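You operate a simulated robot arm through the tools that you are given. There is no shell and no other tool. Be economical: measure what you need, move in short steps, check, and stop when the job is done.

You run a simulated two-armed robot. Do the job below in one go: nothing can be reset, and whatever is moved stays where it is left.

TASK
Pack the rubber pad and the card in the grey case and latch it.
Fine: the pad first; shut the lid; hold the case with one hand while the other turns the yellow latch up.

The check looks at the end state, three seconds after you hand in, the way a careful person would. Anything else that was tipped, shoved, dropped, spilled or broken makes it a failure. A push-on lid holds only when it is set on centred and level and pressed home; a screw cap is set on level and turned clockwise until tight.

THE ROBOT
Two 7-joint arms with two-finger parallel grippers on one trunk, on a base that drives. Base frame: it is fixed to the floor where the robot stands at the start and does not move with it; the origin is under the middle of the robot, x ahead of it, y to its left, z up; the surface under the hand at the start is at about z = 90. Units: cm, degrees, N and s.
The left shoulder is at the start at [6.2, 19.5, 130.4], the right one opposite. With the tool pointing down near the work surface each hand reaches from about 10 to 68 cm from the robot's upright axis, wherever it stands, measured 20 degrees to its own side. Places, roughly: case lid [60, -50, 110]; inside of the grey case [50, -50, 90]; yellow case latch [40, -50, 100]. Payload 1.57 kg a hand.
The TCP of each hand is the grasp point between the finger pads, 3 cm short of the fingertips. In the tool frame z runs along the fingers and y along their closing line. The gripper opens to 11 cm. The fingers are 2.4 cm wide and 1.2 cm thick; the gripper's body (4.8 by 11.2 cm) begins 7.8 cm behind the TCP.
Orientation is told as [roll, pitch, yaw] about the base's x, y, z axes, in that order, counted from this pose: with the fingers straight down and closing along the base's y, the tool's x points along the base's -x, its y along +y and its z along -z.

THE INTERFACE
- The arms move only by the tool drive_tool. It takes "left_targets", "right_targets" or both (then of equal length, played together; a hand with none holds still); each is a list of rows, each an object of numbers (a shift or turn left out is 0, a gripper value left out holds the last): "grip": the opening, from 0 (shut) to 1 (fully open); "tx", "ty", "tz": the shift along the tool's x, y, z in units of 20 mm (1.0 is 20 mm); "wx", "wy", "wz": the turn, a rotation vector about the tool's x, y, z in units of 6 degrees (1.0 is 6 degrees). In form: [{"grip": .., "tx": .., "ty": .., "tz": .., "wx": .., "wy": .., "wz": ..}, ...]. A call has 1 to 8 rows; each row shifts and turns the commanded pose from where the row before left it, along the tool's axes as they then stand. A call with a number of a shift or a turn outside -1 to 1 is refused whole. Each row takes 0.2 s and may step no farther than 5 cm and 8.6 degrees from the row before; otherwise, or with a gripper value out of range, the whole call is refused. Where a pose cannot be reached the arm comes as near as it can. A force on the tool above 50 N (or 10 N above the force at the start of the call, whichever is more), or a blocked arm, ends the call early, and 0.2 s more pass. Each finger travels about 7.2 cm/s and halts on what it meets, pressing with about 24 N; the grip force reading is that of the motor and also rises with nothing between the fingers. The clock runs only during rows and for 0.2 s after the last one: add rows that do not move to give the fingers time. It gives the time, the measured TCP pose, the force on the tool (base axes), the opening and the grip force at its end, in the units of the frame above (readings bear some noise), with the torque about the TCP (base axes, N m) and any sound that the robot's microphone picked up.
- Cameras (640 x 400 px; columns grow to the right, rows downward): "scene" is now at [8.85, -2.54, 186.97]; the picture's right is [-0.37, -0.93, -0.00], its down [-0.85, 0.34, -0.41] and it looks along [0.38, -0.15, -0.91] (base axes); focal length 288 px, centre (320, 200). "left" rides on the left gripper at [7, -1.6, -14.1] in its tool frame; the picture's right is [0.23, 0.97, 0.00], its down [-0.86, 0.20, -0.48] and it looks along [-0.47, 0.11, 0.88] (tool axes); focal length 222 px, centre (320, 200). "right" rides on the right gripper at [7, 1.6, -14.1] in its tool frame; the picture's right is [-0.23, 0.97, 0.00], its down [-0.85, -0.20, -0.48] and it looks along [-0.47, -0.11, 0.88] (tool axes); focal length 222 px, centre (320, 200). There is no depth. A picture from a camera that has moved, and an enlarged one, comes with that camera's place and axes in the base frame and with its lens.
- capture(camera): a new picture of that camera. No time passes.
- lift_body(by): slides the trunk up (or, below 0, down) by that many cm; the arms and the scene camera ride with it, the base frame stays. It gives what a move gives, with no picture.
- roll_base(legs): drives the robot by 1 to 6 legs, each [ahead, left, turn to the left] in cm, cm and degrees, along the robot's own axes; the way and the turn of a leg run together, so that a leg with both is an arc; at most 150 cm and 180 degrees a leg. The arms and the cameras ride along, it lands a little off, and it stops where it bumps. It gives what a move gives.
- turn_head(pan, tilt): turns the head with the scene camera to pan (to the left, within 86 degrees either way) and tilt (down, from -29 to 69), counted from straight ahead of the robot. It gives what a move gives.
- zoom(camera, box): a new picture of the part [left, top, right, bottom] of that camera's present view, enlarged. No time passes.
- finish_job(): hands the job in; it is judged then, once.

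Go step by step. Nothing tells you exact positions but the pictures and the camera data: compare them with the known pose of the tool, close in by small moves and look again before you grip or let go. The budget is 120 turns and 100 pictures, counting those below and the enlarged ones. Unless the task says otherwise, let go and move clear before handing in, and close with one line.

The tools are called after "Call:" as a command line: name --argument value ..., lists and objects as JSON in quotes. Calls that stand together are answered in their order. drive_tool: Moves the arms, as the interface text tells. Its arguments: {"type":"object","properties":{"left_targets":{"type":"array"},"right_targets":{"type":"array"}},"required":[]} The other tools are called the same way: lift_body (by) slides the trunk up or down; roll_base (legs) drives the base; turn_head (pan, tilt) turns the head that bears the scene camera; capture (camera) takes a picture; zoom (camera, box) takes an enlarged picture of a part of a camera's view; finish_job () hands the job in.

At the start:

```text
time_s: 0.0
left_ee_pos: [44.28, -8.32, 129.25]
left_ee_rot: [-0.1, 0.0, 0.0]
left_contact_force: [0.1, 0.3, -0.8]
left_wrist_torque: [-0.02, -0.03, 0.02]
left_gripper_width: 11.01
left_gripper_force: 0.0
right_ee_pos: [33.59, -41.46, 130.77]
right_ee_rot: [0.1, 0.1, 0.0]
right_contact_force: [0.1, 0.2, -0.4]
right_wrist_torque: [0.03, -0.01, 0.02]
right_gripper_width: 10.99
right_gripper_force: 0.1
trunk travel left (down, up): [-90.0, 9.0]
robot x, y, heading: [-0.05, -0.07, -0.4]
head pan, tilt: [-21.9, 65.6]
```

scene: 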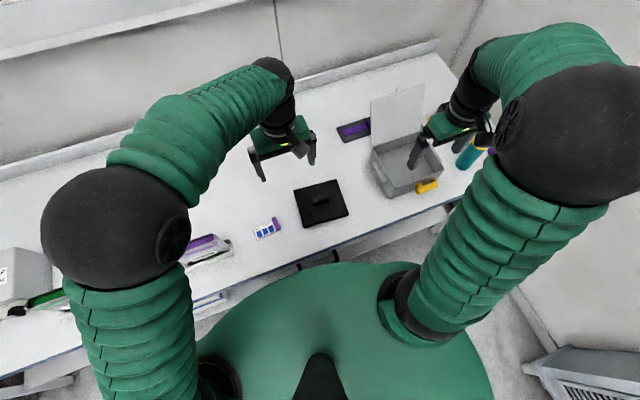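
right: 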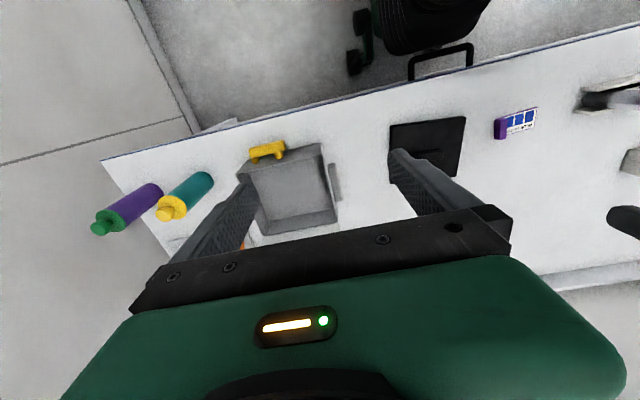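
left: 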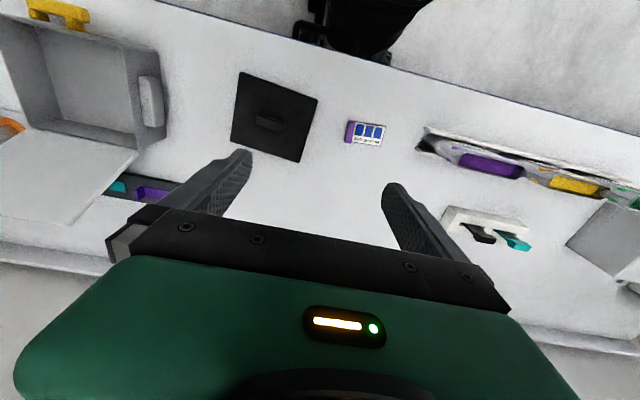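

I see the black pad with a small grip near [48,-18], a small blue/white card-like item near [46,3], and the open grey case on the right with its yellow latch facing me. I'll enlarge these for detail.

Call:
zoom --camera "scene" --box '[230, 160, 370, 250]'

Call:
zoom --camera "scene" --box '[330, 70, 510, 220]'

Call:
zoom --camera "left" --box '[220, 60, 400, 170]'

Call:
zoom --camera "right" --box '[220, 120, 360, 250]'

```text
4.44 times, centred on (300, 205) of scene
camera zoom: at [8.85, -2.54, 186.97], right [-0.37, -0.93, 0.0], down [-0.85, 0.34, -0.41], along [0.38, -0.15, -0.91], focal length 1281 px, centre (409, 178)
```

zoom: 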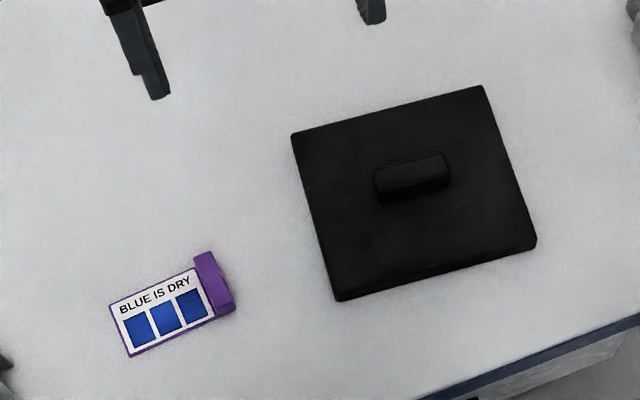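

```text
2.67 times, centred on (420, 145) of scene
camera zoom: at [8.85, -2.54, 186.97], right [-0.37, -0.93, 0.0], down [-0.85, 0.34, -0.41], along [0.38, -0.15, -0.91], focal length 769 px, centre (53, 347)
```

zoom: 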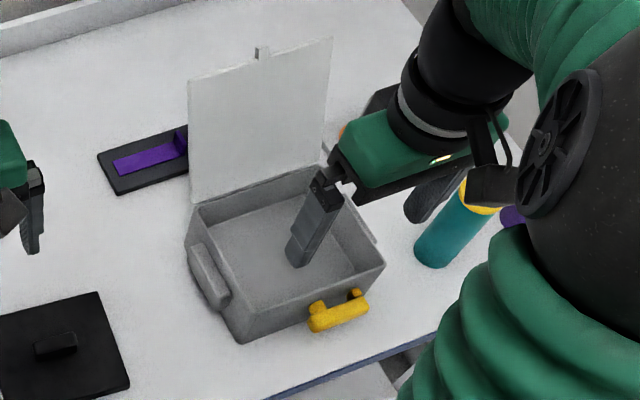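

```text
3.56 times, centred on (310, 115) of left
camera zoom: at [37.42, -9.86, 143.45], right [-0.23, 0.97, 0.0], down [0.86, 0.2, 0.48], along [0.47, 0.11, -0.88], focal length 790 px, centre (356, 502)
```

zoom: 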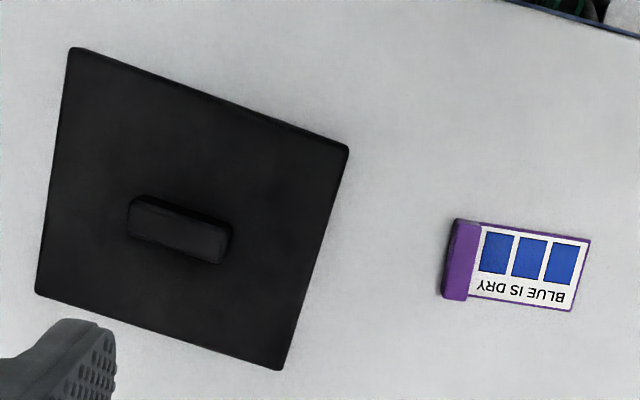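

```text
3.08 times, centred on (290, 185) of right
camera zoom: at [26.58, -39.75, 144.94], right [0.23, 0.97, 0.0], down [0.86, -0.2, 0.48], along [0.47, -0.11, -0.88], focal length 684 px, centre (412, 246)
```

zoom: 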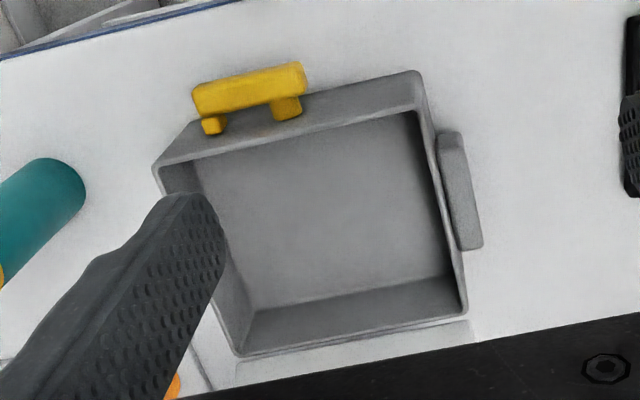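

The pad is about 16.7 x 15 cm, centred near [48.3,-18.7], with a grip nub 5.4 cm long along y. The "BLUE IS DRY" card runs along y from about -2 to 7 and has a raised purple end. The case is too far right for comfort, so I'll drive sideways first.

Call:
roll_base --legs '[[0, -30, 0]]'

```text
time_s: 2.1
left_ee_pos: [44.13, -36.9, 129.37]
left_ee_rot: [-0.6, 0.0, 0.1]
left_contact_force: [-0.3, -0.7, 0.2]
left_wrist_torque: [-0.04, 0.0, 0.02]
left_gripper_width: 11.02
left_gripper_force: 0.1
right_ee_pos: [33.46, -70.09, 131.27]
right_ee_rot: [-0.7, 0.0, 0.1]
right_contact_force: [0.2, 0.4, -0.4]
right_wrist_torque: [0.0, 0.01, 0.0]
right_gripper_width: 10.98
right_gripper_force: 0.1
trunk travel left (down, up): [-90.0, 9.0]
robot x, y, heading: [0.07, -30.23, 0.2]
head pan, tilt: [-21.9, 65.6]
```

I'm now about 30 cm further right. I'll turn the head to look at the workspace and take new pictures.

Call:
turn_head --pan -8 --tilt 55

Call:
capture --camera "scene"

Call:
capture --camera "left"

Call:
capture --camera "right"

```text
time_s: 2.8
left_ee_pos: [44.2, -37.86, 129.43]
left_ee_rot: [-0.3, 0.0, 0.1]
left_contact_force: [-0.4, 0.5, -0.1]
left_wrist_torque: [0.0, -0.04, 0.01]
left_gripper_width: 11.0
left_gripper_force: 0.0
right_ee_pos: [33.28, -71.05, 130.98]
right_ee_rot: [-0.2, 0.0, 0.0]
right_contact_force: [-0.3, -0.6, -0.5]
right_wrist_torque: [-0.02, 0.01, -0.01]
right_gripper_width: 10.99
right_gripper_force: 0.1
trunk travel left (down, up): [-90.0, 9.0]
robot x, y, heading: [-0.38, -29.97, 0.1]
head pan, tilt: [-8.0, 55.0]
```

```text
92 pictures are left
camera scene: at [10.38, -31.98, 188.19], right [-0.14, -0.99, 0.0], down [-0.81, 0.12, -0.57], along [0.57, -0.08, -0.82], focal length 288 px, centre (320, 200)
```

scene: 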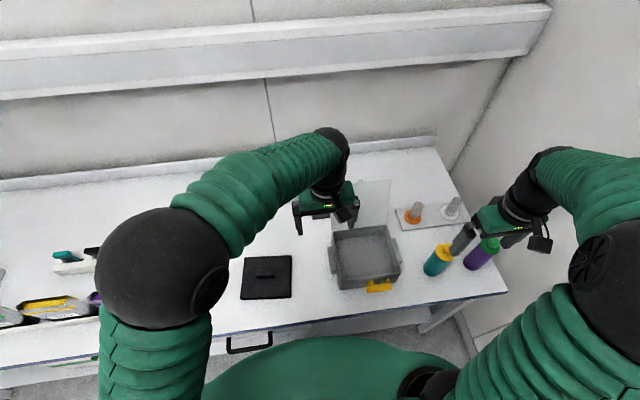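

```text
91 pictures are left
camera left: at [37.24, -39.37, 143.59], right [-0.23, 0.97, 0.0], down [0.85, 0.2, 0.48], along [0.47, 0.11, -0.88], focal length 222 px, centre (320, 200)
```

left: 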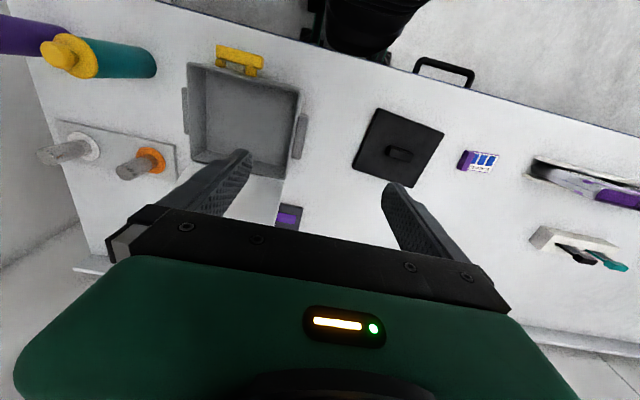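

```text
90 pictures are left
camera right: at [26.35, -69.3, 145.13], right [0.23, 0.97, 0.0], down [0.85, -0.2, 0.48], along [0.47, -0.11, -0.88], focal length 222 px, centre (320, 200)
```

right: 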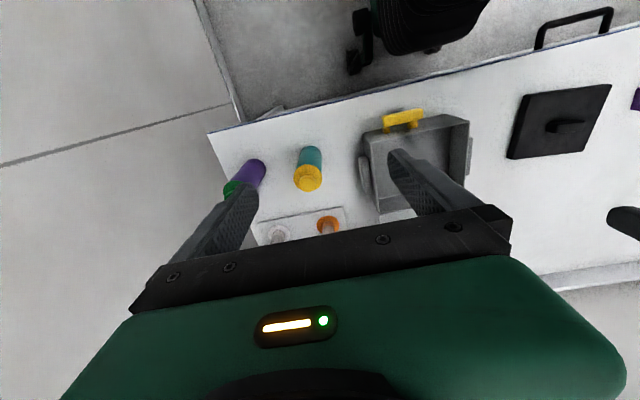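

The left wrist camera looks straight into the case. I'll zoom in to measure the interior, the rim and the latch.

Call:
zoom --camera "left" --box '[170, 30, 330, 190]'

Call:
zoom --camera "scene" --box '[300, 170, 420, 310]'

Call:
zoom --camera "scene" --box '[230, 240, 310, 310]'

```text
2.50 times, centred on (250, 110) of left
camera zoom: at [37.24, -39.37, 143.59], right [-0.23, 0.97, 0.0], down [0.85, 0.2, 0.48], along [0.47, 0.11, -0.88], focal length 555 px, centre (495, 425)
```

zoom: 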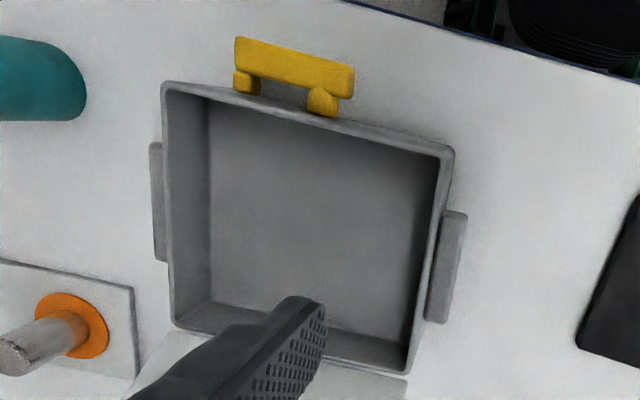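

```text
2.86 times, centred on (360, 240) of scene
camera zoom: at [10.38, -31.98, 188.19], right [-0.14, -0.99, 0.0], down [-0.81, 0.12, -0.57], along [0.57, -0.08, -0.82], focal length 824 px, centre (206, 86)
```

zoom: 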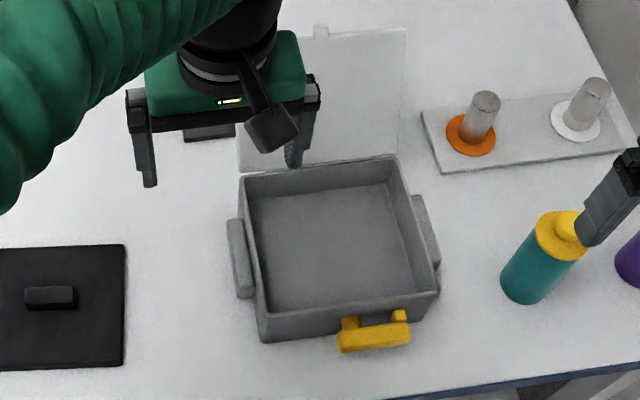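

```text
5.71 times, centred on (270, 275) of scene
camera zoom: at [10.38, -31.98, 188.19], right [-0.14, -0.99, 0.0], down [-0.81, 0.12, -0.57], along [0.57, -0.08, -0.82], focal length 1648 px, centre (606, -229)
```

zoom: 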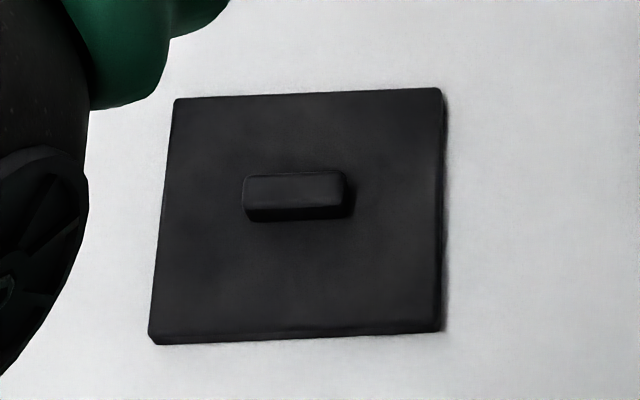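

Triangulated, the case rim spans x 39.8–56.4 and y -41.9 to -61.2 at z≈102, and the lid is open and leaning back at x 57–64. The pad centre is [48.15,-18.6] with yaw about -5°. I'll move the left hand over the nub.

Call:
drive_tool --left_targets '[{"ty": 1, "tx": -0.25, "tz": 0.2}, {"ty": 1, "tx": -0.25, "tz": 0.8}, {"ty": 1, "tx": -0.25, "tz": 1}, {"ty": 1, "tx": -0.25, "tz": 1}, {"ty": 1, "tx": -0.25, "tz": 1}, {"ty": 1, "tx": -0.25, "tz": 1}, {"ty": 1, "tx": -0.25, "tz": 1}, {"ty": 1, "tx": -0.25, "tz": 1}]'

Call:
drive_tool --left_targets '[{"ty": 0.8, "tz": 1}, {"ty": 0.8, "tz": 1}, {"tz": 0.9, "wz": 0.83}, {"tz": 0.9}, {}]'

Call:
capture --camera "left"

Call:
capture --camera "scene"

```text
time_s: 4.6
left_ee_pos: [48.29, -21.78, 115.39]
left_ee_rot: [-0.2, 0.0, 0.1]
left_contact_force: [-0.6, 0.4, -0.3]
left_wrist_torque: [0.0, 0.03, -0.04]
left_gripper_width: 10.99
left_gripper_force: 0.1
right_ee_pos: [33.37, -71.12, 130.97]
right_ee_rot: [-0.1, -0.1, 0.1]
right_contact_force: [-0.5, 0.2, 1.0]
right_wrist_torque: [0.0, -0.05, 0.0]
right_gripper_width: 10.99
right_gripper_force: 0.0
trunk travel left (down, up): [-90.0, 9.0]
robot x, y, heading: [0.07, -30.41, 0.1]
head pan, tilt: [-8.0, 55.0]
```

```text
time_s: 5.8
left_ee_pos: [48.09, -18.53, 107.84]
left_ee_rot: [-0.1, 0.1, -4.9]
left_contact_force: [-0.9, -0.1, -0.4]
left_wrist_torque: [0.0, -0.02, 0.0]
left_gripper_width: 10.99
left_gripper_force: 0.0
right_ee_pos: [33.39, -71.11, 130.94]
right_ee_rot: [-0.1, -0.2, 0.0]
right_contact_force: [-0.4, 0.9, -0.1]
right_wrist_torque: [-0.04, -0.03, -0.02]
right_gripper_width: 11.02
right_gripper_force: 0.0
trunk travel left (down, up): [-90.0, 9.0]
robot x, y, heading: [-0.11, -30.15, 0.1]
head pan, tilt: [-8.0, 55.0]
```

```text
86 pictures are left
camera left: at [41.17, -19.52, 121.92], right [-0.14, 0.99, 0.0], down [0.87, 0.13, 0.48], along [0.47, 0.07, -0.88], focal length 222 px, centre (320, 200)
```

left: 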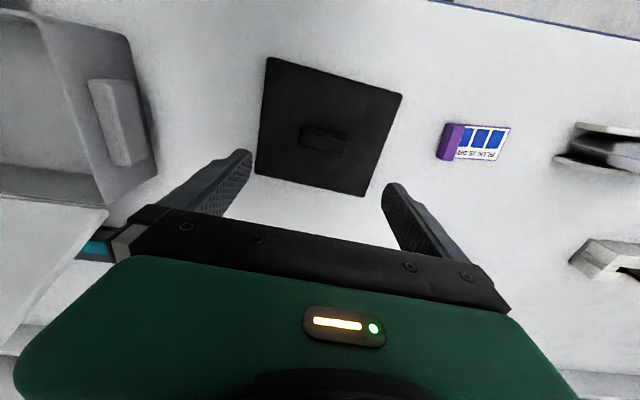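

```text
85 pictures are left
camera scene: at [10.49, -31.29, 188.19], right [-0.14, -0.99, 0.0], down [-0.81, 0.11, -0.57], along [0.57, -0.08, -0.82], focal length 288 px, centre (320, 200)
```

scene: 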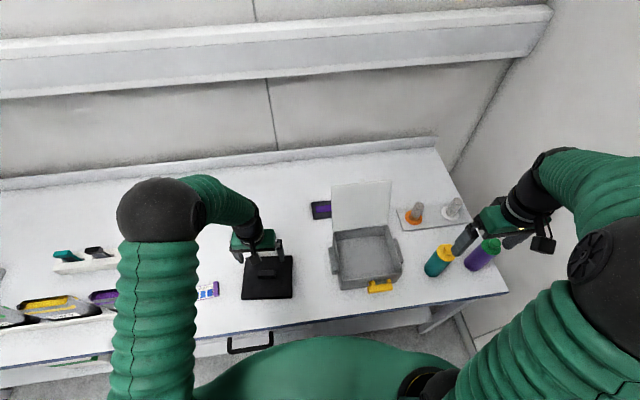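

The hand is above the pad. I'll zoom in to refine where the nub is relative to the tool.

Call:
zoom --camera "left" --box '[240, 40, 420, 210]'

```text
2.35 times, centred on (330, 125) of left
camera zoom: at [41.17, -19.52, 121.92], right [-0.14, 0.99, 0.0], down [0.87, 0.13, 0.48], along [0.47, 0.07, -0.88], focal length 523 px, centre (296, 376)
```

zoom: 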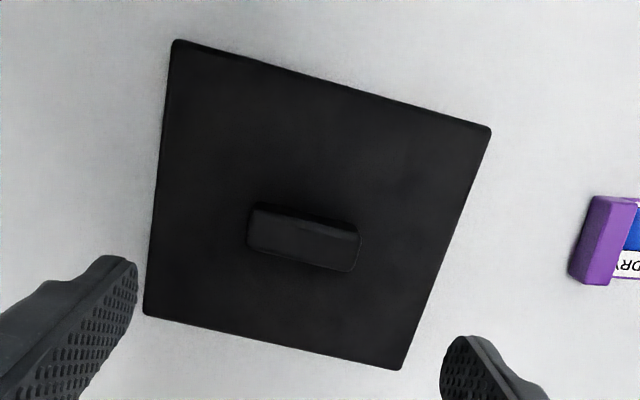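

The nub is about 0.45 cm to the tool's +y and yaw is aligned. I'll shift by that and descend.

Call:
drive_tool --left_targets '[{"ty": 0.23, "tz": 1}, {"tz": 1}, {"tz": 1}, {"tz": 1}, {"tz": 1}, {"tz": 1}, {"tz": 0.3}, {}]'

Call:
zoom --camera "left" --box '[160, 60, 480, 260]'

```text
time_s: 7.6
left_ee_pos: [48.34, -18.26, 95.22]
left_ee_rot: [0.0, -0.1, -4.9]
left_contact_force: [-0.5, 1.0, -0.7]
left_wrist_torque: [0.03, 0.01, -0.02]
left_gripper_width: 11.01
left_gripper_force: 0.1
right_ee_pos: [33.27, -70.96, 131.0]
right_ee_rot: [-0.1, -0.1, 0.0]
right_contact_force: [-0.1, -0.5, -1.0]
right_wrist_torque: [-0.01, 0.03, -0.01]
right_gripper_width: 11.0
right_gripper_force: 0.1
trunk travel left (down, up): [-90.0, 9.0]
robot x, y, heading: [0.28, -30.65, -0.2]
head pan, tilt: [-8.0, 55.0]
```

```text
2.00 times, centred on (320, 160) of left
camera zoom: at [41.16, -19.2, 109.44], right [-0.14, 0.99, 0.0], down [0.87, 0.13, 0.48], along [0.47, 0.07, -0.88], focal length 444 px, centre (320, 280)
```

zoom: 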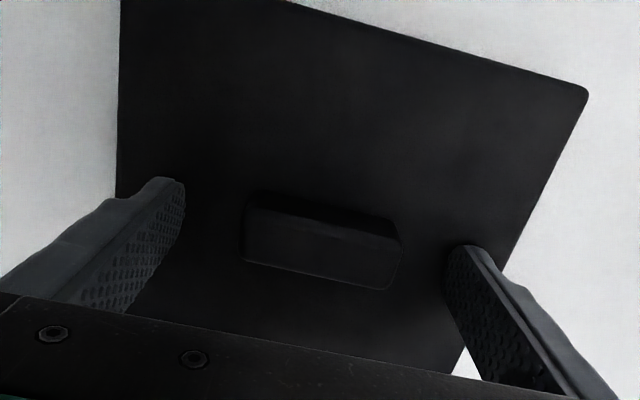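

The fingers straddle the nub well. I'll go down about 0.9 cm more and close.

Call:
drive_tool --left_targets '[{"tx": -0.12, "tz": 0.25}, {"tz": 0.15}, {}]'

```text
time_s: 8.3
left_ee_pos: [48.25, -18.3, 95.0]
left_ee_rot: [0.0, -0.5, -4.8]
left_contact_force: [-15.6, 2.7, 46.7]
left_wrist_torque: [0.04, 0.81, -0.16]
left_gripper_width: 11.0
left_gripper_force: 0.0
right_ee_pos: [32.75, -71.1, 131.28]
right_ee_rot: [0.0, -0.4, 0.2]
right_contact_force: [0.4, 0.6, 0.4]
right_wrist_torque: [-0.05, 0.02, 0.02]
right_gripper_width: 11.02
right_gripper_force: 0.0
trunk travel left (down, up): [-90.0, 9.0]
robot x, y, heading: [0.19, -30.04, 0.1]
head pan, tilt: [-8.0, 55.0]
stopped in row 3 (left hand): the force on the tool passed its limit at 53 N (the readings are from after the stop); the commanded pose is now the measured one
```

The fingertips touched the pad top (TCP 95.0, so the pad top is near z 92). I'll back up a little and close on the nub.

Call:
drive_tool --left_targets '[{"tz": -0.15}, {"grip": 0.0}, {}, {}, {}, {}]'

```text
time_s: 9.7
left_ee_pos: [48.71, -18.36, 95.27]
left_ee_rot: [0.0, -0.8, -4.8]
left_contact_force: [4.3, -1.0, 34.1]
left_wrist_torque: [0.42, 0.09, -0.07]
left_gripper_width: 5.9
left_gripper_force: 23.8
right_ee_pos: [33.17, -71.18, 131.13]
right_ee_rot: [-0.1, -0.2, 0.1]
right_contact_force: [0.4, -0.2, 0.2]
right_wrist_torque: [0.03, 0.0, 0.02]
right_gripper_width: 11.0
right_gripper_force: 0.1
trunk travel left (down, up): [-90.0, 9.0]
robot x, y, heading: [0.0, -30.05, 0.0]
head pan, tilt: [-8.0, 55.0]
```

Gripped at 5.9 cm. I'll lift it straight up above rim height.

Call:
drive_tool --left_targets '[{"tz": -0.4}, {"tz": -0.8}, {"tz": -1}, {"tz": -1}, {"tz": -1}, {"tz": -1}, {"tz": -1}, {"tz": -1}]'

Call:
drive_tool --left_targets '[{"tz": -1}, {"tz": -1}, {}]'

Call:
capture --camera "left"

Call:
capture --camera "scene"

```text
time_s: 11.5
left_ee_pos: [48.79, -18.17, 109.32]
left_ee_rot: [-0.1, -0.5, -4.7]
left_contact_force: [0.1, 0.0, -0.3]
left_wrist_torque: [-0.03, 0.01, -0.02]
left_gripper_width: 5.9
left_gripper_force: 24.2
right_ee_pos: [33.37, -71.15, 131.03]
right_ee_rot: [-0.2, 0.0, 0.1]
right_contact_force: [-0.3, -0.9, 0.0]
right_wrist_torque: [0.0, -0.01, 0.02]
right_gripper_width: 11.02
right_gripper_force: 0.0
trunk travel left (down, up): [-90.0, 9.0]
robot x, y, heading: [0.16, -30.4, 0.1]
head pan, tilt: [-8.0, 55.0]
```

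```text
time_s: 12.3
left_ee_pos: [48.7, -18.25, 113.37]
left_ee_rot: [0.0, -0.4, -4.8]
left_contact_force: [-0.1, 0.5, -1.5]
left_wrist_torque: [-0.03, 0.02, 0.01]
left_gripper_width: 5.9
left_gripper_force: 23.9
right_ee_pos: [33.46, -71.01, 131.01]
right_ee_rot: [-0.1, -0.1, 0.0]
right_contact_force: [0.2, 0.1, 0.4]
right_wrist_torque: [0.01, 0.02, 0.04]
right_gripper_width: 11.0
right_gripper_force: 0.1
trunk travel left (down, up): [-90.0, 9.0]
robot x, y, heading: [0.08, -30.13, 0.1]
head pan, tilt: [-8.0, 55.0]
```

```text
82 pictures are left
camera left: at [41.52, -19.11, 127.52], right [-0.14, 0.99, 0.0], down [0.87, 0.13, 0.48], along [0.48, 0.07, -0.87], focal length 222 px, centre (320, 200)
```

left: 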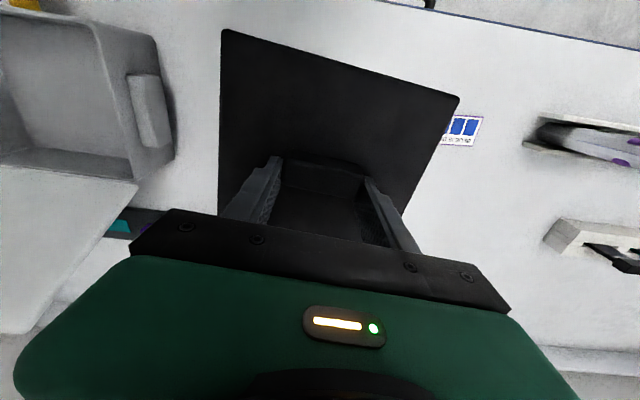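

```text
81 pictures are left
camera scene: at [10.49, -31.27, 188.19], right [-0.14, -0.99, 0.0], down [-0.81, 0.11, -0.57], along [0.57, -0.08, -0.82], focal length 288 px, centre (320, 200)
```

scene: 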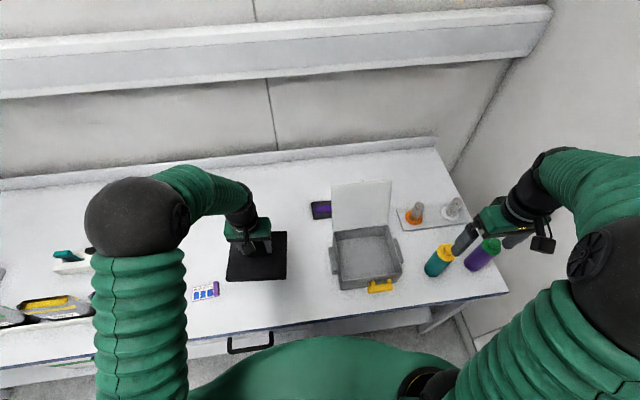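

The pad is held level. I'll measure how it sits in the hand.

Call:
zoom --camera "left" --box '[200, 20, 480, 200]'

Call:
zoom --camera "left" --box '[0, 0, 200, 200]'

```text
2.22 times, centred on (340, 110) of left
camera zoom: at [41.52, -19.11, 127.52], right [-0.14, 0.99, 0.0], down [0.87, 0.13, 0.48], along [0.48, 0.07, -0.87], focal length 494 px, centre (276, 400)
```

zoom: 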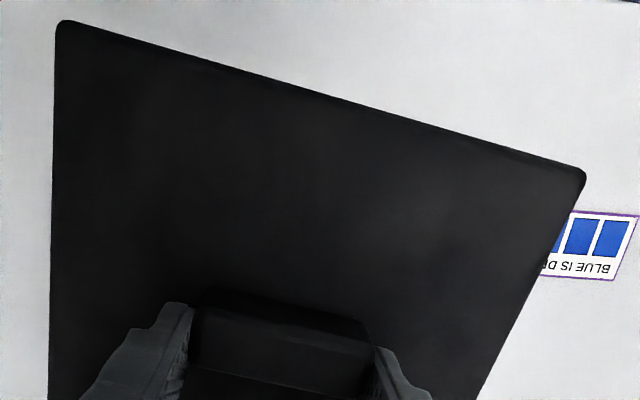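

```text
2.00 times, centred on (100, 100) of left
camera zoom: at [41.52, -19.11, 127.52], right [-0.14, 0.99, 0.0], down [0.87, 0.13, 0.48], along [0.48, 0.07, -0.87], focal length 444 px, centre (760, 400)
```

zoom: 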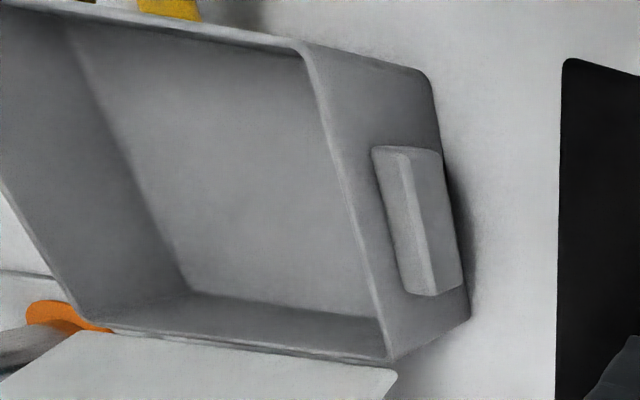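

The pad centre is about 0.65 cm toward the robot from the TCP. I'll square the yaw and carry the pad to hover over the case.

Call:
drive_tool --left_targets '[{"wz": -0.8}, {"ty": -1}, {"ty": -1}, {"ty": -1}, {"ty": -1}, {"ty": -1}, {"ty": -1}, {"ty": -1}]'

Call:
drive_tool --left_targets '[{"ty": -1}, {"ty": -1}, {"ty": -1}, {"ty": -1}, {"ty": -1}, {"ty": -1}, {"ty": -1}, {"ty": -1}]'

Call:
drive_tool --left_targets '[{"ty": -1}, {"ty": -0.7}, {}, {}]'

Call:
capture --camera "left"

Call:
zoom --camera "scene" --box '[280, 150, 440, 310]'

```text
time_s: 14.1
left_ee_pos: [48.68, -32.39, 113.33]
left_ee_rot: [-0.1, -0.5, 0.0]
left_contact_force: [-0.9, -0.4, -1.0]
left_wrist_torque: [0.01, 0.01, 0.01]
left_gripper_width: 5.91
left_gripper_force: 24.0
right_ee_pos: [33.35, -71.25, 131.03]
right_ee_rot: [0.0, -0.1, 0.0]
right_contact_force: [-0.3, 0.0, 0.3]
right_wrist_torque: [0.05, 0.01, 0.02]
right_gripper_width: 10.96
right_gripper_force: 0.0
trunk travel left (down, up): [-90.0, 9.0]
robot x, y, heading: [0.29, -29.84, -0.2]
head pan, tilt: [-8.0, 55.0]
```

```text
time_s: 15.7
left_ee_pos: [53.94, -39.17, 114.31]
left_ee_rot: [-1.2, -1.3, 8.8]
left_contact_force: [0.5, -0.4, -1.3]
left_wrist_torque: [0.0, -0.02, -0.03]
left_gripper_width: 5.92
left_gripper_force: 24.0
right_ee_pos: [33.13, -71.1, 130.86]
right_ee_rot: [-0.2, -0.2, 0.0]
right_contact_force: [0.3, 0.8, -0.3]
right_wrist_torque: [0.01, 0.01, -0.03]
right_gripper_width: 11.01
right_gripper_force: 0.0
trunk travel left (down, up): [-90.0, 9.0]
robot x, y, heading: [-0.06, -29.6, -0.1]
head pan, tilt: [-8.0, 55.0]
stopped in row 7 (left hand): the arm was blocked; the commanded pose is now the measured one
```

```text
time_s: 16.6
left_ee_pos: [55.74, -40.97, 115.46]
left_ee_rot: [-1.6, -1.7, 10.7]
left_contact_force: [-1.9, -0.4, 3.1]
left_wrist_torque: [-0.28, -0.16, -0.15]
left_gripper_width: 5.88
left_gripper_force: 23.9
right_ee_pos: [33.23, -70.98, 131.17]
right_ee_rot: [-0.1, -0.2, 0.1]
right_contact_force: [0.2, 0.0, 0.4]
right_wrist_torque: [0.02, 0.02, 0.0]
right_gripper_width: 10.98
right_gripper_force: 0.0
trunk travel left (down, up): [-90.0, 9.0]
robot x, y, heading: [-0.41, -30.07, -0.1]
head pan, tilt: [-8.0, 55.0]
```

```text
78 pictures are left
camera left: at [48.69, -43.43, 129.47], right [-0.41, 0.91, -0.03], down [0.79, 0.37, 0.5], along [0.47, 0.18, -0.87], focal length 222 px, centre (320, 200)
```

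left: 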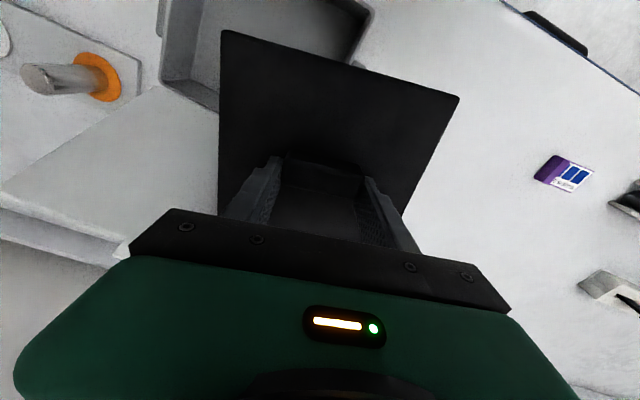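

```text
2.50 times, centred on (360, 230) of scene
camera zoom: at [10.37, -31.43, 188.28], right [-0.14, -0.99, 0.0], down [-0.81, 0.12, -0.57], along [0.57, -0.08, -0.82], focal length 721 px, centre (220, 125)
```

zoom: 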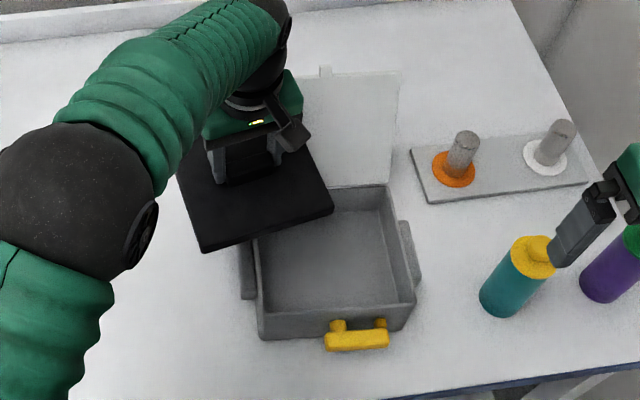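

The left arm ran out of reach to the right and drifted toward the lid, so I'll back it off at once. Then I'll shift the base rather than the arm.

Call:
drive_tool --left_targets '[{"tx": 0.7, "ty": 1}, {"tx": 0.7, "ty": 1}, {"tx": 0.7, "ty": 1}, {"tx": 0.7, "ty": 1}, {"wz": 0.9, "wy": 0.14, "wx": -0.14}, {"wz": 0.88, "wy": 0.14, "wx": -0.14}, {}]'

Call:
zoom --camera "scene" --box '[240, 150, 440, 310]'

```text
time_s: 18.2
left_ee_pos: [47.3, -35.64, 114.36]
left_ee_rot: [0.7, 0.4, -2.5]
left_contact_force: [0.3, -0.4, -0.2]
left_wrist_torque: [0.01, 0.01, 0.01]
left_gripper_width: 5.91
left_gripper_force: 24.1
right_ee_pos: [33.13, -70.9, 131.06]
right_ee_rot: [-0.3, -0.2, 0.1]
right_contact_force: [-0.9, 0.1, 0.4]
right_wrist_torque: [-0.01, 0.02, -0.02]
right_gripper_width: 10.99
right_gripper_force: 0.0
trunk travel left (down, up): [-90.0, 9.0]
robot x, y, heading: [0.1, -29.83, -0.0]
head pan, tilt: [-8.0, 55.0]
```

```text
2.50 times, centred on (340, 230) of scene
camera zoom: at [10.46, -31.41, 188.21], right [-0.14, -0.99, 0.0], down [-0.81, 0.12, -0.57], along [0.57, -0.08, -0.82], focal length 721 px, centre (270, 125)
```

zoom: 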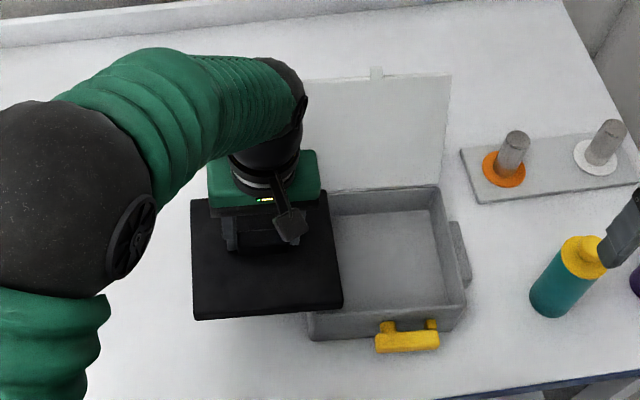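

The lid is undisturbed. I'll square the hand and roll the base right, carrying the pad over the case.

Call:
drive_tool --left_targets '[{"wx": 0.12, "wy": -0.07, "wz": -0.42}, {}]'

Call:
roll_base --legs '[[0, -18, 0]]'

Call:
drive_tool --left_targets '[{}, {}]'

Call:
capture --camera "left"

Call:
capture --camera "scene"

```text
time_s: 18.9
left_ee_pos: [47.45, -35.56, 114.37]
left_ee_rot: [-0.1, -0.1, 0.3]
left_contact_force: [-0.1, -0.5, -1.3]
left_wrist_torque: [0.0, -0.02, 0.0]
left_gripper_width: 5.92
left_gripper_force: 23.4
right_ee_pos: [33.2, -71.07, 131.06]
right_ee_rot: [-0.2, -0.2, 0.2]
right_contact_force: [0.2, 0.1, 0.5]
right_wrist_torque: [-0.03, -0.01, -0.01]
right_gripper_width: 11.01
right_gripper_force: 0.1
trunk travel left (down, up): [-90.0, 9.0]
robot x, y, heading: [-0.13, -29.97, -0.0]
head pan, tilt: [-8.0, 55.0]
```

```text
time_s: 20.4
left_ee_pos: [47.41, -51.55, 114.33]
left_ee_rot: [-0.8, 0.2, 0.4]
left_contact_force: [0.3, 0.7, -0.2]
left_wrist_torque: [-0.07, -0.03, 0.01]
left_gripper_width: 5.89
left_gripper_force: 23.8
right_ee_pos: [33.23, -86.57, 131.77]
right_ee_rot: [-1.2, -0.2, 0.3]
right_contact_force: [0.3, 1.6, 0.5]
right_wrist_torque: [-0.1, 0.07, 0.02]
right_gripper_width: 11.01
right_gripper_force: 0.0
trunk travel left (down, up): [-90.0, 9.0]
robot x, y, heading: [0.0, -47.82, -0.1]
head pan, tilt: [-8.0, 55.0]
```

```text
time_s: 20.9
left_ee_pos: [47.21, -53.08, 114.44]
left_ee_rot: [-0.1, 0.0, 0.3]
left_contact_force: [-0.9, -0.6, -1.2]
left_wrist_torque: [-0.02, 0.01, 0.03]
left_gripper_width: 5.9
left_gripper_force: 23.6
right_ee_pos: [33.18, -88.38, 131.07]
right_ee_rot: [-0.2, -0.3, 0.3]
right_contact_force: [-0.6, 0.4, 0.2]
right_wrist_torque: [0.02, -0.01, 0.01]
right_gripper_width: 10.99
right_gripper_force: 0.0
trunk travel left (down, up): [-90.0, 9.0]
robot x, y, heading: [-0.15, -47.7, 0.2]
head pan, tilt: [-8.0, 55.0]
```

```text
75 pictures are left
camera left: at [40.24, -54.78, 128.59], right [-0.23, 0.97, 0.0], down [0.85, 0.2, 0.48], along [0.47, 0.11, -0.88], focal length 222 px, centre (320, 200)
```

left: 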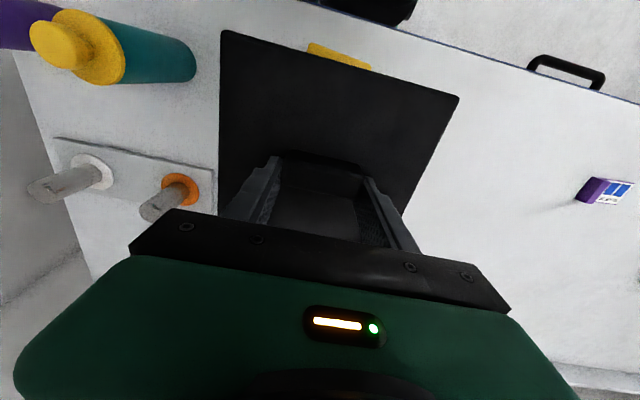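

```text
74 pictures are left
camera scene: at [10.36, -49.7, 188.19], right [-0.14, -0.99, -0.01], down [-0.81, 0.12, -0.57], along [0.57, -0.08, -0.82], focal length 288 px, centre (320, 200)
```

scene: 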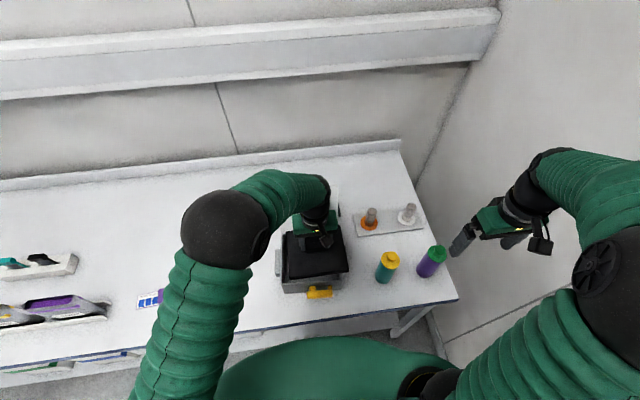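

The pad is nearly over the case. I'll shift to the estimated centre, lower slightly and compare the edges with the rim.

Call:
drive_tool --left_targets '[{"tx": -0.77, "ty": 0.74, "wz": 0.05}, {"tz": 1}, {"tz": 0.8}, {}, {}]'

Call:
zoom --camera "left" --box '[200, 20, 480, 200]'

Call:
zoom --camera "scene" --box '[260, 190, 370, 310]'

Call:
capture --camera "right"

```text
time_s: 22.1
left_ee_pos: [48.82, -50.87, 110.83]
left_ee_rot: [-0.2, -0.1, 0.1]
left_contact_force: [0.1, 1.4, -0.5]
left_wrist_torque: [-0.06, -0.01, -0.03]
left_gripper_width: 5.9
left_gripper_force: 24.6
right_ee_pos: [33.33, -87.74, 131.33]
right_ee_rot: [-0.5, -0.2, 0.2]
right_contact_force: [0.2, 0.2, -0.2]
right_wrist_torque: [-0.03, -0.02, 0.01]
right_gripper_width: 11.0
right_gripper_force: 0.1
trunk travel left (down, up): [-90.0, 9.0]
robot x, y, heading: [0.19, -47.19, 0.1]
head pan, tilt: [-8.0, 55.0]
```

```text
2.22 times, centred on (340, 110) of left
camera zoom: at [41.92, -52.39, 125.03], right [-0.23, 0.97, -0.01], down [0.86, 0.2, 0.48], along [0.47, 0.1, -0.88], focal length 494 px, centre (276, 400)
```

zoom: 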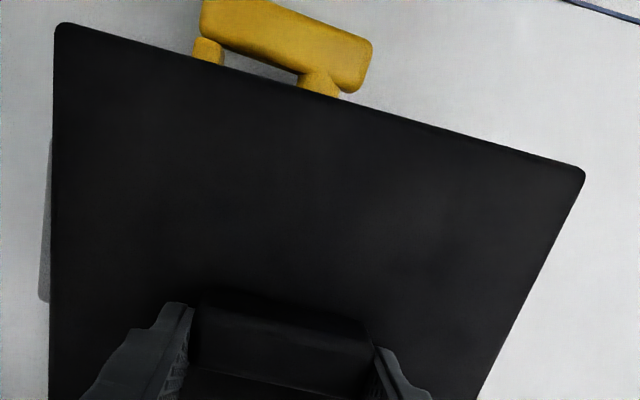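

```text
3.33 times, centred on (315, 250) of scene
camera zoom: at [10.49, -47.36, 188.19], right [-0.14, -0.99, 0.01], down [-0.81, 0.11, -0.57], along [0.57, -0.08, -0.82], focal length 961 px, centre (337, 33)
```

zoom: 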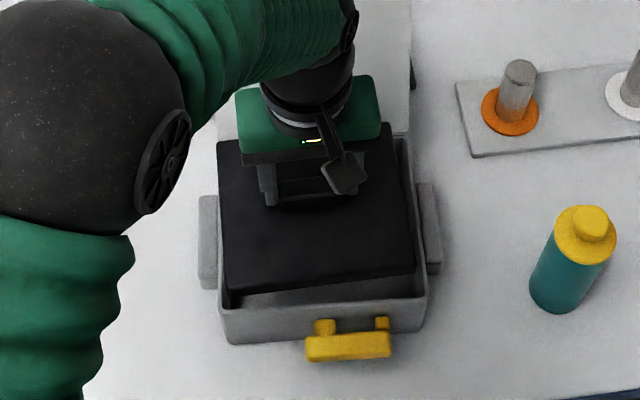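

```text
71 pictures are left
camera right: at [26.22, -85.84, 145.44], right [0.22, 0.97, -0.01], down [0.85, -0.19, 0.48], along [0.47, -0.11, -0.88], focal length 222 px, centre (320, 200)
```

right: 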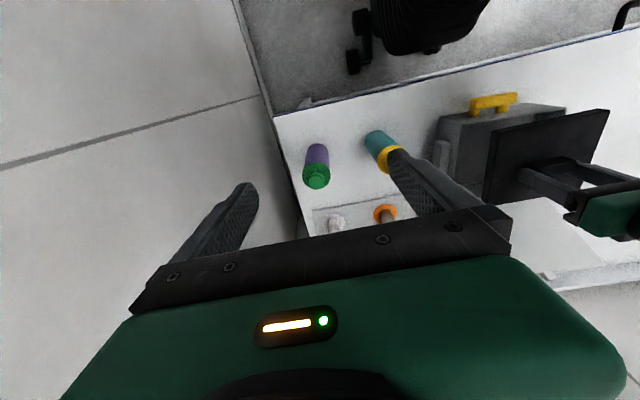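

The pad hovers just above the rim. I'll zoom tighter to judge offset and relative yaw.

Call:
zoom --camera "scene" --box '[285, 215, 345, 305]'

Call:
zoom --camera "right" --box '[420, 80, 640, 240]'

```text
4.44 times, centred on (315, 260) of scene
camera zoom: at [10.49, -47.36, 188.19], right [-0.14, -0.99, 0.01], down [-0.81, 0.11, -0.57], along [0.57, -0.08, -0.82], focal length 1281 px, centre (342, -67)
```

zoom: 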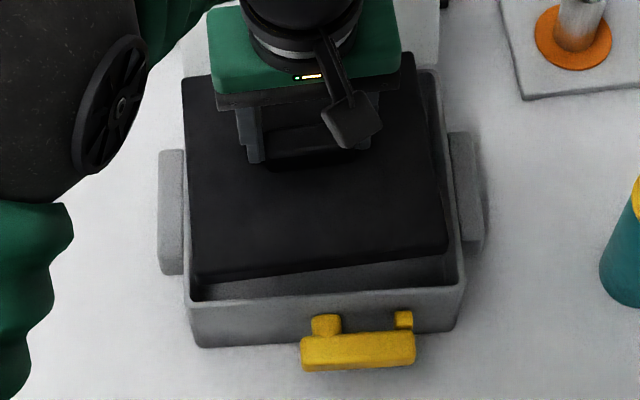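

```text
2.50 times, centred on (530, 160) of right
camera zoom: at [26.22, -85.84, 145.44], right [0.22, 0.97, -0.01], down [0.85, -0.19, 0.48], along [0.47, -0.11, -0.88], focal length 555 px, centre (-205, 300)
```

zoom: 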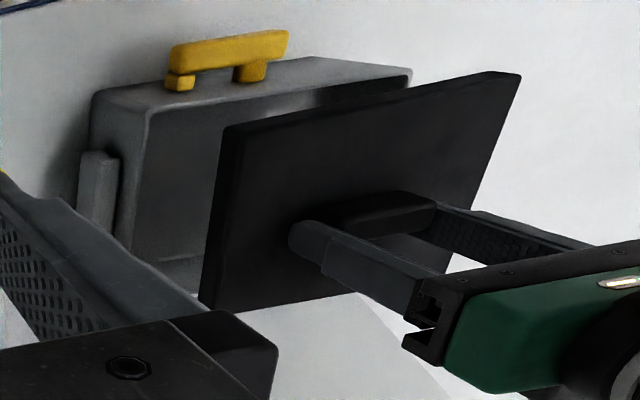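

The case itself is now turned about -5°; my stray move must have nudged its lid. It is still upright, so I'll match the pad to it: dx +0.9, dy -0.7 and yaw -4.7°.

Call:
drive_tool --left_targets '[{"tx": -0.45, "ty": -0.35}, {"wz": 0.78}, {}, {}]'

Call:
zoom --camera "scene" --box '[285, 215, 345, 305]'

Call:
zoom --camera "left" --box '[200, 20, 480, 200]'

```text
time_s: 23.1
left_ee_pos: [49.68, -52.24, 110.74]
left_ee_rot: [-0.1, -0.1, -4.6]
left_contact_force: [0.2, 0.9, -1.0]
left_wrist_torque: [-0.04, 0.02, 0.04]
left_gripper_width: 5.9
left_gripper_force: 24.1
right_ee_pos: [33.19, -88.44, 131.19]
right_ee_rot: [-0.2, -0.2, 0.3]
right_contact_force: [-0.8, 0.4, -0.2]
right_wrist_torque: [-0.05, -0.03, -0.01]
right_gripper_width: 11.0
right_gripper_force: 0.0
trunk travel left (down, up): [-90.0, 9.0]
robot x, y, heading: [0.24, -47.36, 0.1]
head pan, tilt: [-8.0, 55.0]
```

```text
4.44 times, centred on (315, 260) of scene
camera zoom: at [10.49, -48.21, 188.19], right [-0.14, -0.99, 0.0], down [-0.81, 0.11, -0.57], along [0.57, -0.08, -0.82], focal length 1281 px, centre (342, -67)
```

zoom: 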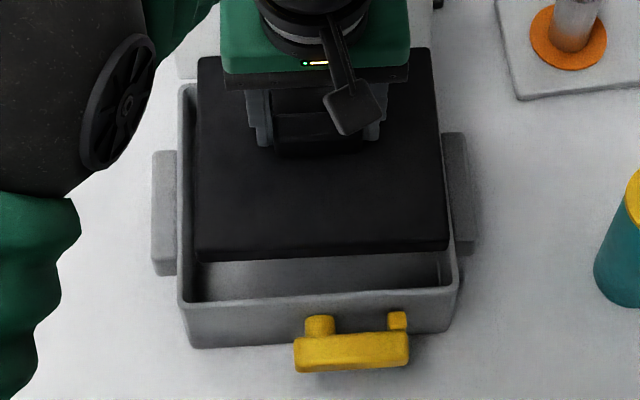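

```text
2.22 times, centred on (340, 110) of left
camera zoom: at [42.66, -53.18, 125.0], right [-0.15, 0.99, 0.0], down [0.87, 0.13, 0.48], along [0.47, 0.07, -0.88], focal length 494 px, centre (276, 400)
```

zoom: 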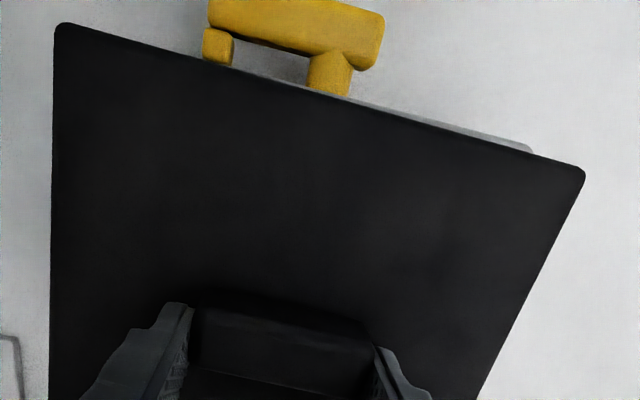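

The pad is now parallel with the case, but about 0.6 cm too far right and 0.2–0.3 cm too far back. I'll correct, drop to just above the rim and look again.

Call:
drive_tool --left_targets '[{"ty": 0.3, "tx": 0.12}, {"tz": 0.6}, {"tz": 0.4}, {}, {}]'

Call:
zoom --camera "scene" --box '[285, 215, 345, 305]'

```text
time_s: 24.4
left_ee_pos: [49.32, -52.48, 108.75]
left_ee_rot: [0.4, -0.1, -4.8]
left_contact_force: [0.0, 0.1, -1.0]
left_wrist_torque: [-0.01, -0.03, 0.0]
left_gripper_width: 5.9
left_gripper_force: 23.7
right_ee_pos: [33.15, -89.25, 130.88]
right_ee_rot: [0.2, -0.3, 0.3]
right_contact_force: [-0.6, 0.1, -0.7]
right_wrist_torque: [0.03, 0.01, 0.04]
right_gripper_width: 10.96
right_gripper_force: 0.1
trunk travel left (down, up): [-90.0, 9.0]
robot x, y, heading: [-0.5, -47.96, -0.0]
head pan, tilt: [-8.0, 55.0]
```

```text
4.44 times, centred on (315, 260) of scene
camera zoom: at [10.45, -49.6, 188.19], right [-0.14, -0.99, 0.0], down [-0.81, 0.12, -0.57], along [0.57, -0.08, -0.82], focal length 1281 px, centre (342, -67)
```

zoom: 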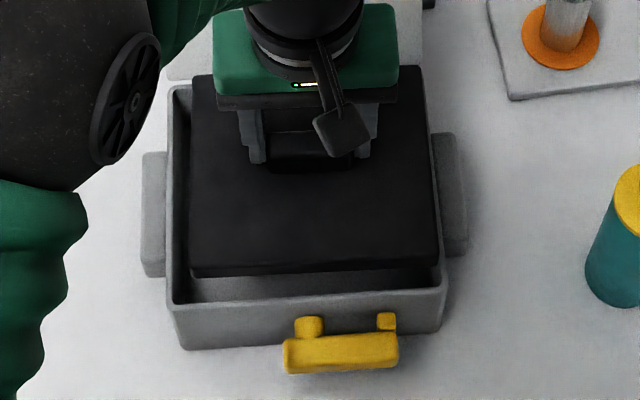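

The trunk still seems to be swaying after the roll. I'll let it settle and re-read before going in.

Call:
drive_tool --left_targets '[{}, {}, {}, {}, {}, {}, {}, {}]'

Call:
drive_tool --left_targets '[{}, {}, {}]'

Call:
zoom --camera "scene" --box '[285, 215, 345, 305]'

```text
time_s: 26.1
left_ee_pos: [49.32, -52.2, 108.65]
left_ee_rot: [0.2, 0.1, -4.7]
left_contact_force: [-0.6, 0.4, -0.9]
left_wrist_torque: [-0.01, 0.0, -0.05]
left_gripper_width: 5.92
left_gripper_force: 23.6
right_ee_pos: [33.23, -88.86, 131.08]
right_ee_rot: [-0.1, -0.3, 0.2]
right_contact_force: [-0.5, 0.5, -0.1]
right_wrist_torque: [0.05, 0.02, 0.02]
right_gripper_width: 11.02
right_gripper_force: 0.1
trunk travel left (down, up): [-90.0, 9.0]
robot x, y, heading: [0.33, -48.23, 0.0]
head pan, tilt: [-8.0, 55.0]
```

```text
time_s: 26.9
left_ee_pos: [49.46, -52.14, 108.7]
left_ee_rot: [0.1, -0.1, -4.6]
left_contact_force: [-0.1, -0.3, 0.0]
left_wrist_torque: [0.0, -0.05, 0.04]
left_gripper_width: 5.91
left_gripper_force: 23.9
right_ee_pos: [33.12, -88.85, 130.97]
right_ee_rot: [0.1, -0.2, 0.2]
right_contact_force: [0.9, 0.1, -0.5]
right_wrist_torque: [-0.01, 0.0, 0.02]
right_gripper_width: 10.99
right_gripper_force: 0.1
trunk travel left (down, up): [-90.0, 9.0]
robot x, y, heading: [-0.18, -47.72, 0.1]
head pan, tilt: [-8.0, 55.0]
```

```text
4.44 times, centred on (315, 260) of scene
camera zoom: at [10.49, -49.1, 188.19], right [-0.14, -0.99, 0.0], down [-0.81, 0.11, -0.57], along [0.57, -0.08, -0.82], focal length 1281 px, centre (342, -67)
```

zoom: 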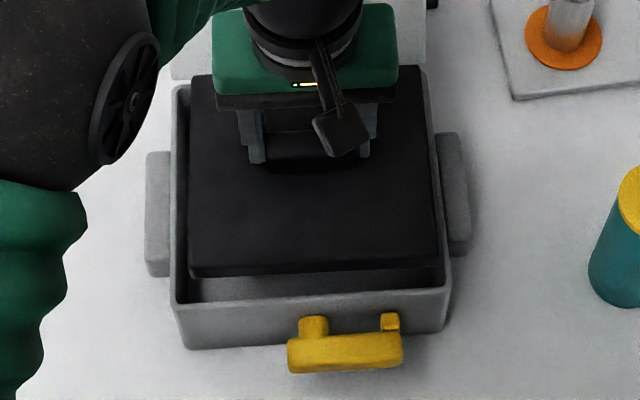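

Settled now. The pad needs about 0.4 cm to the left; I'll apply that and start the descent into the case while watching force.

Call:
drive_tool --left_targets '[{"ty": 0.2}, {}, {"tz": 0.5}, {"tz": 0.5}, {"tz": 0.5}, {}]'

Call:
zoom --camera "scene" --box '[285, 215, 345, 305]'

```text
time_s: 28.4
left_ee_pos: [49.65, -51.59, 105.92]
left_ee_rot: [0.1, 0.0, -4.6]
left_contact_force: [0.2, -0.1, -0.2]
left_wrist_torque: [0.01, 0.02, 0.01]
left_gripper_width: 5.89
left_gripper_force: 24.2
right_ee_pos: [33.2, -88.77, 131.0]
right_ee_rot: [0.1, -0.4, 0.2]
right_contact_force: [0.5, 0.4, 0.4]
right_wrist_torque: [0.0, -0.01, -0.01]
right_gripper_width: 11.0
right_gripper_force: 0.1
trunk travel left (down, up): [-90.0, 9.0]
robot x, y, heading: [-0.16, -47.77, 0.3]
head pan, tilt: [-8.0, 55.0]
```

```text
4.44 times, centred on (315, 260) of scene
camera zoom: at [10.48, -49.09, 188.19], right [-0.14, -0.99, 0.0], down [-0.81, 0.11, -0.57], along [0.57, -0.08, -0.82], focal length 1281 px, centre (342, -67)
```

zoom: 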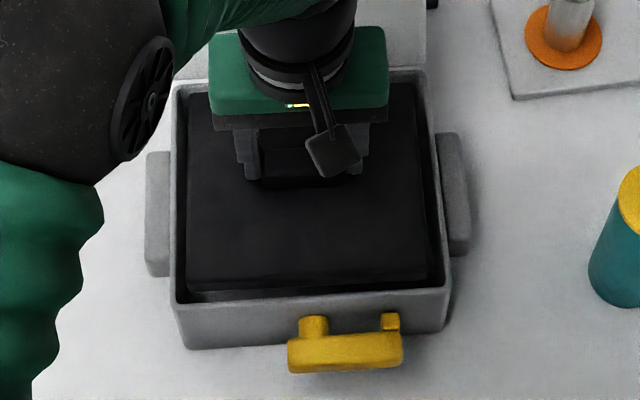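

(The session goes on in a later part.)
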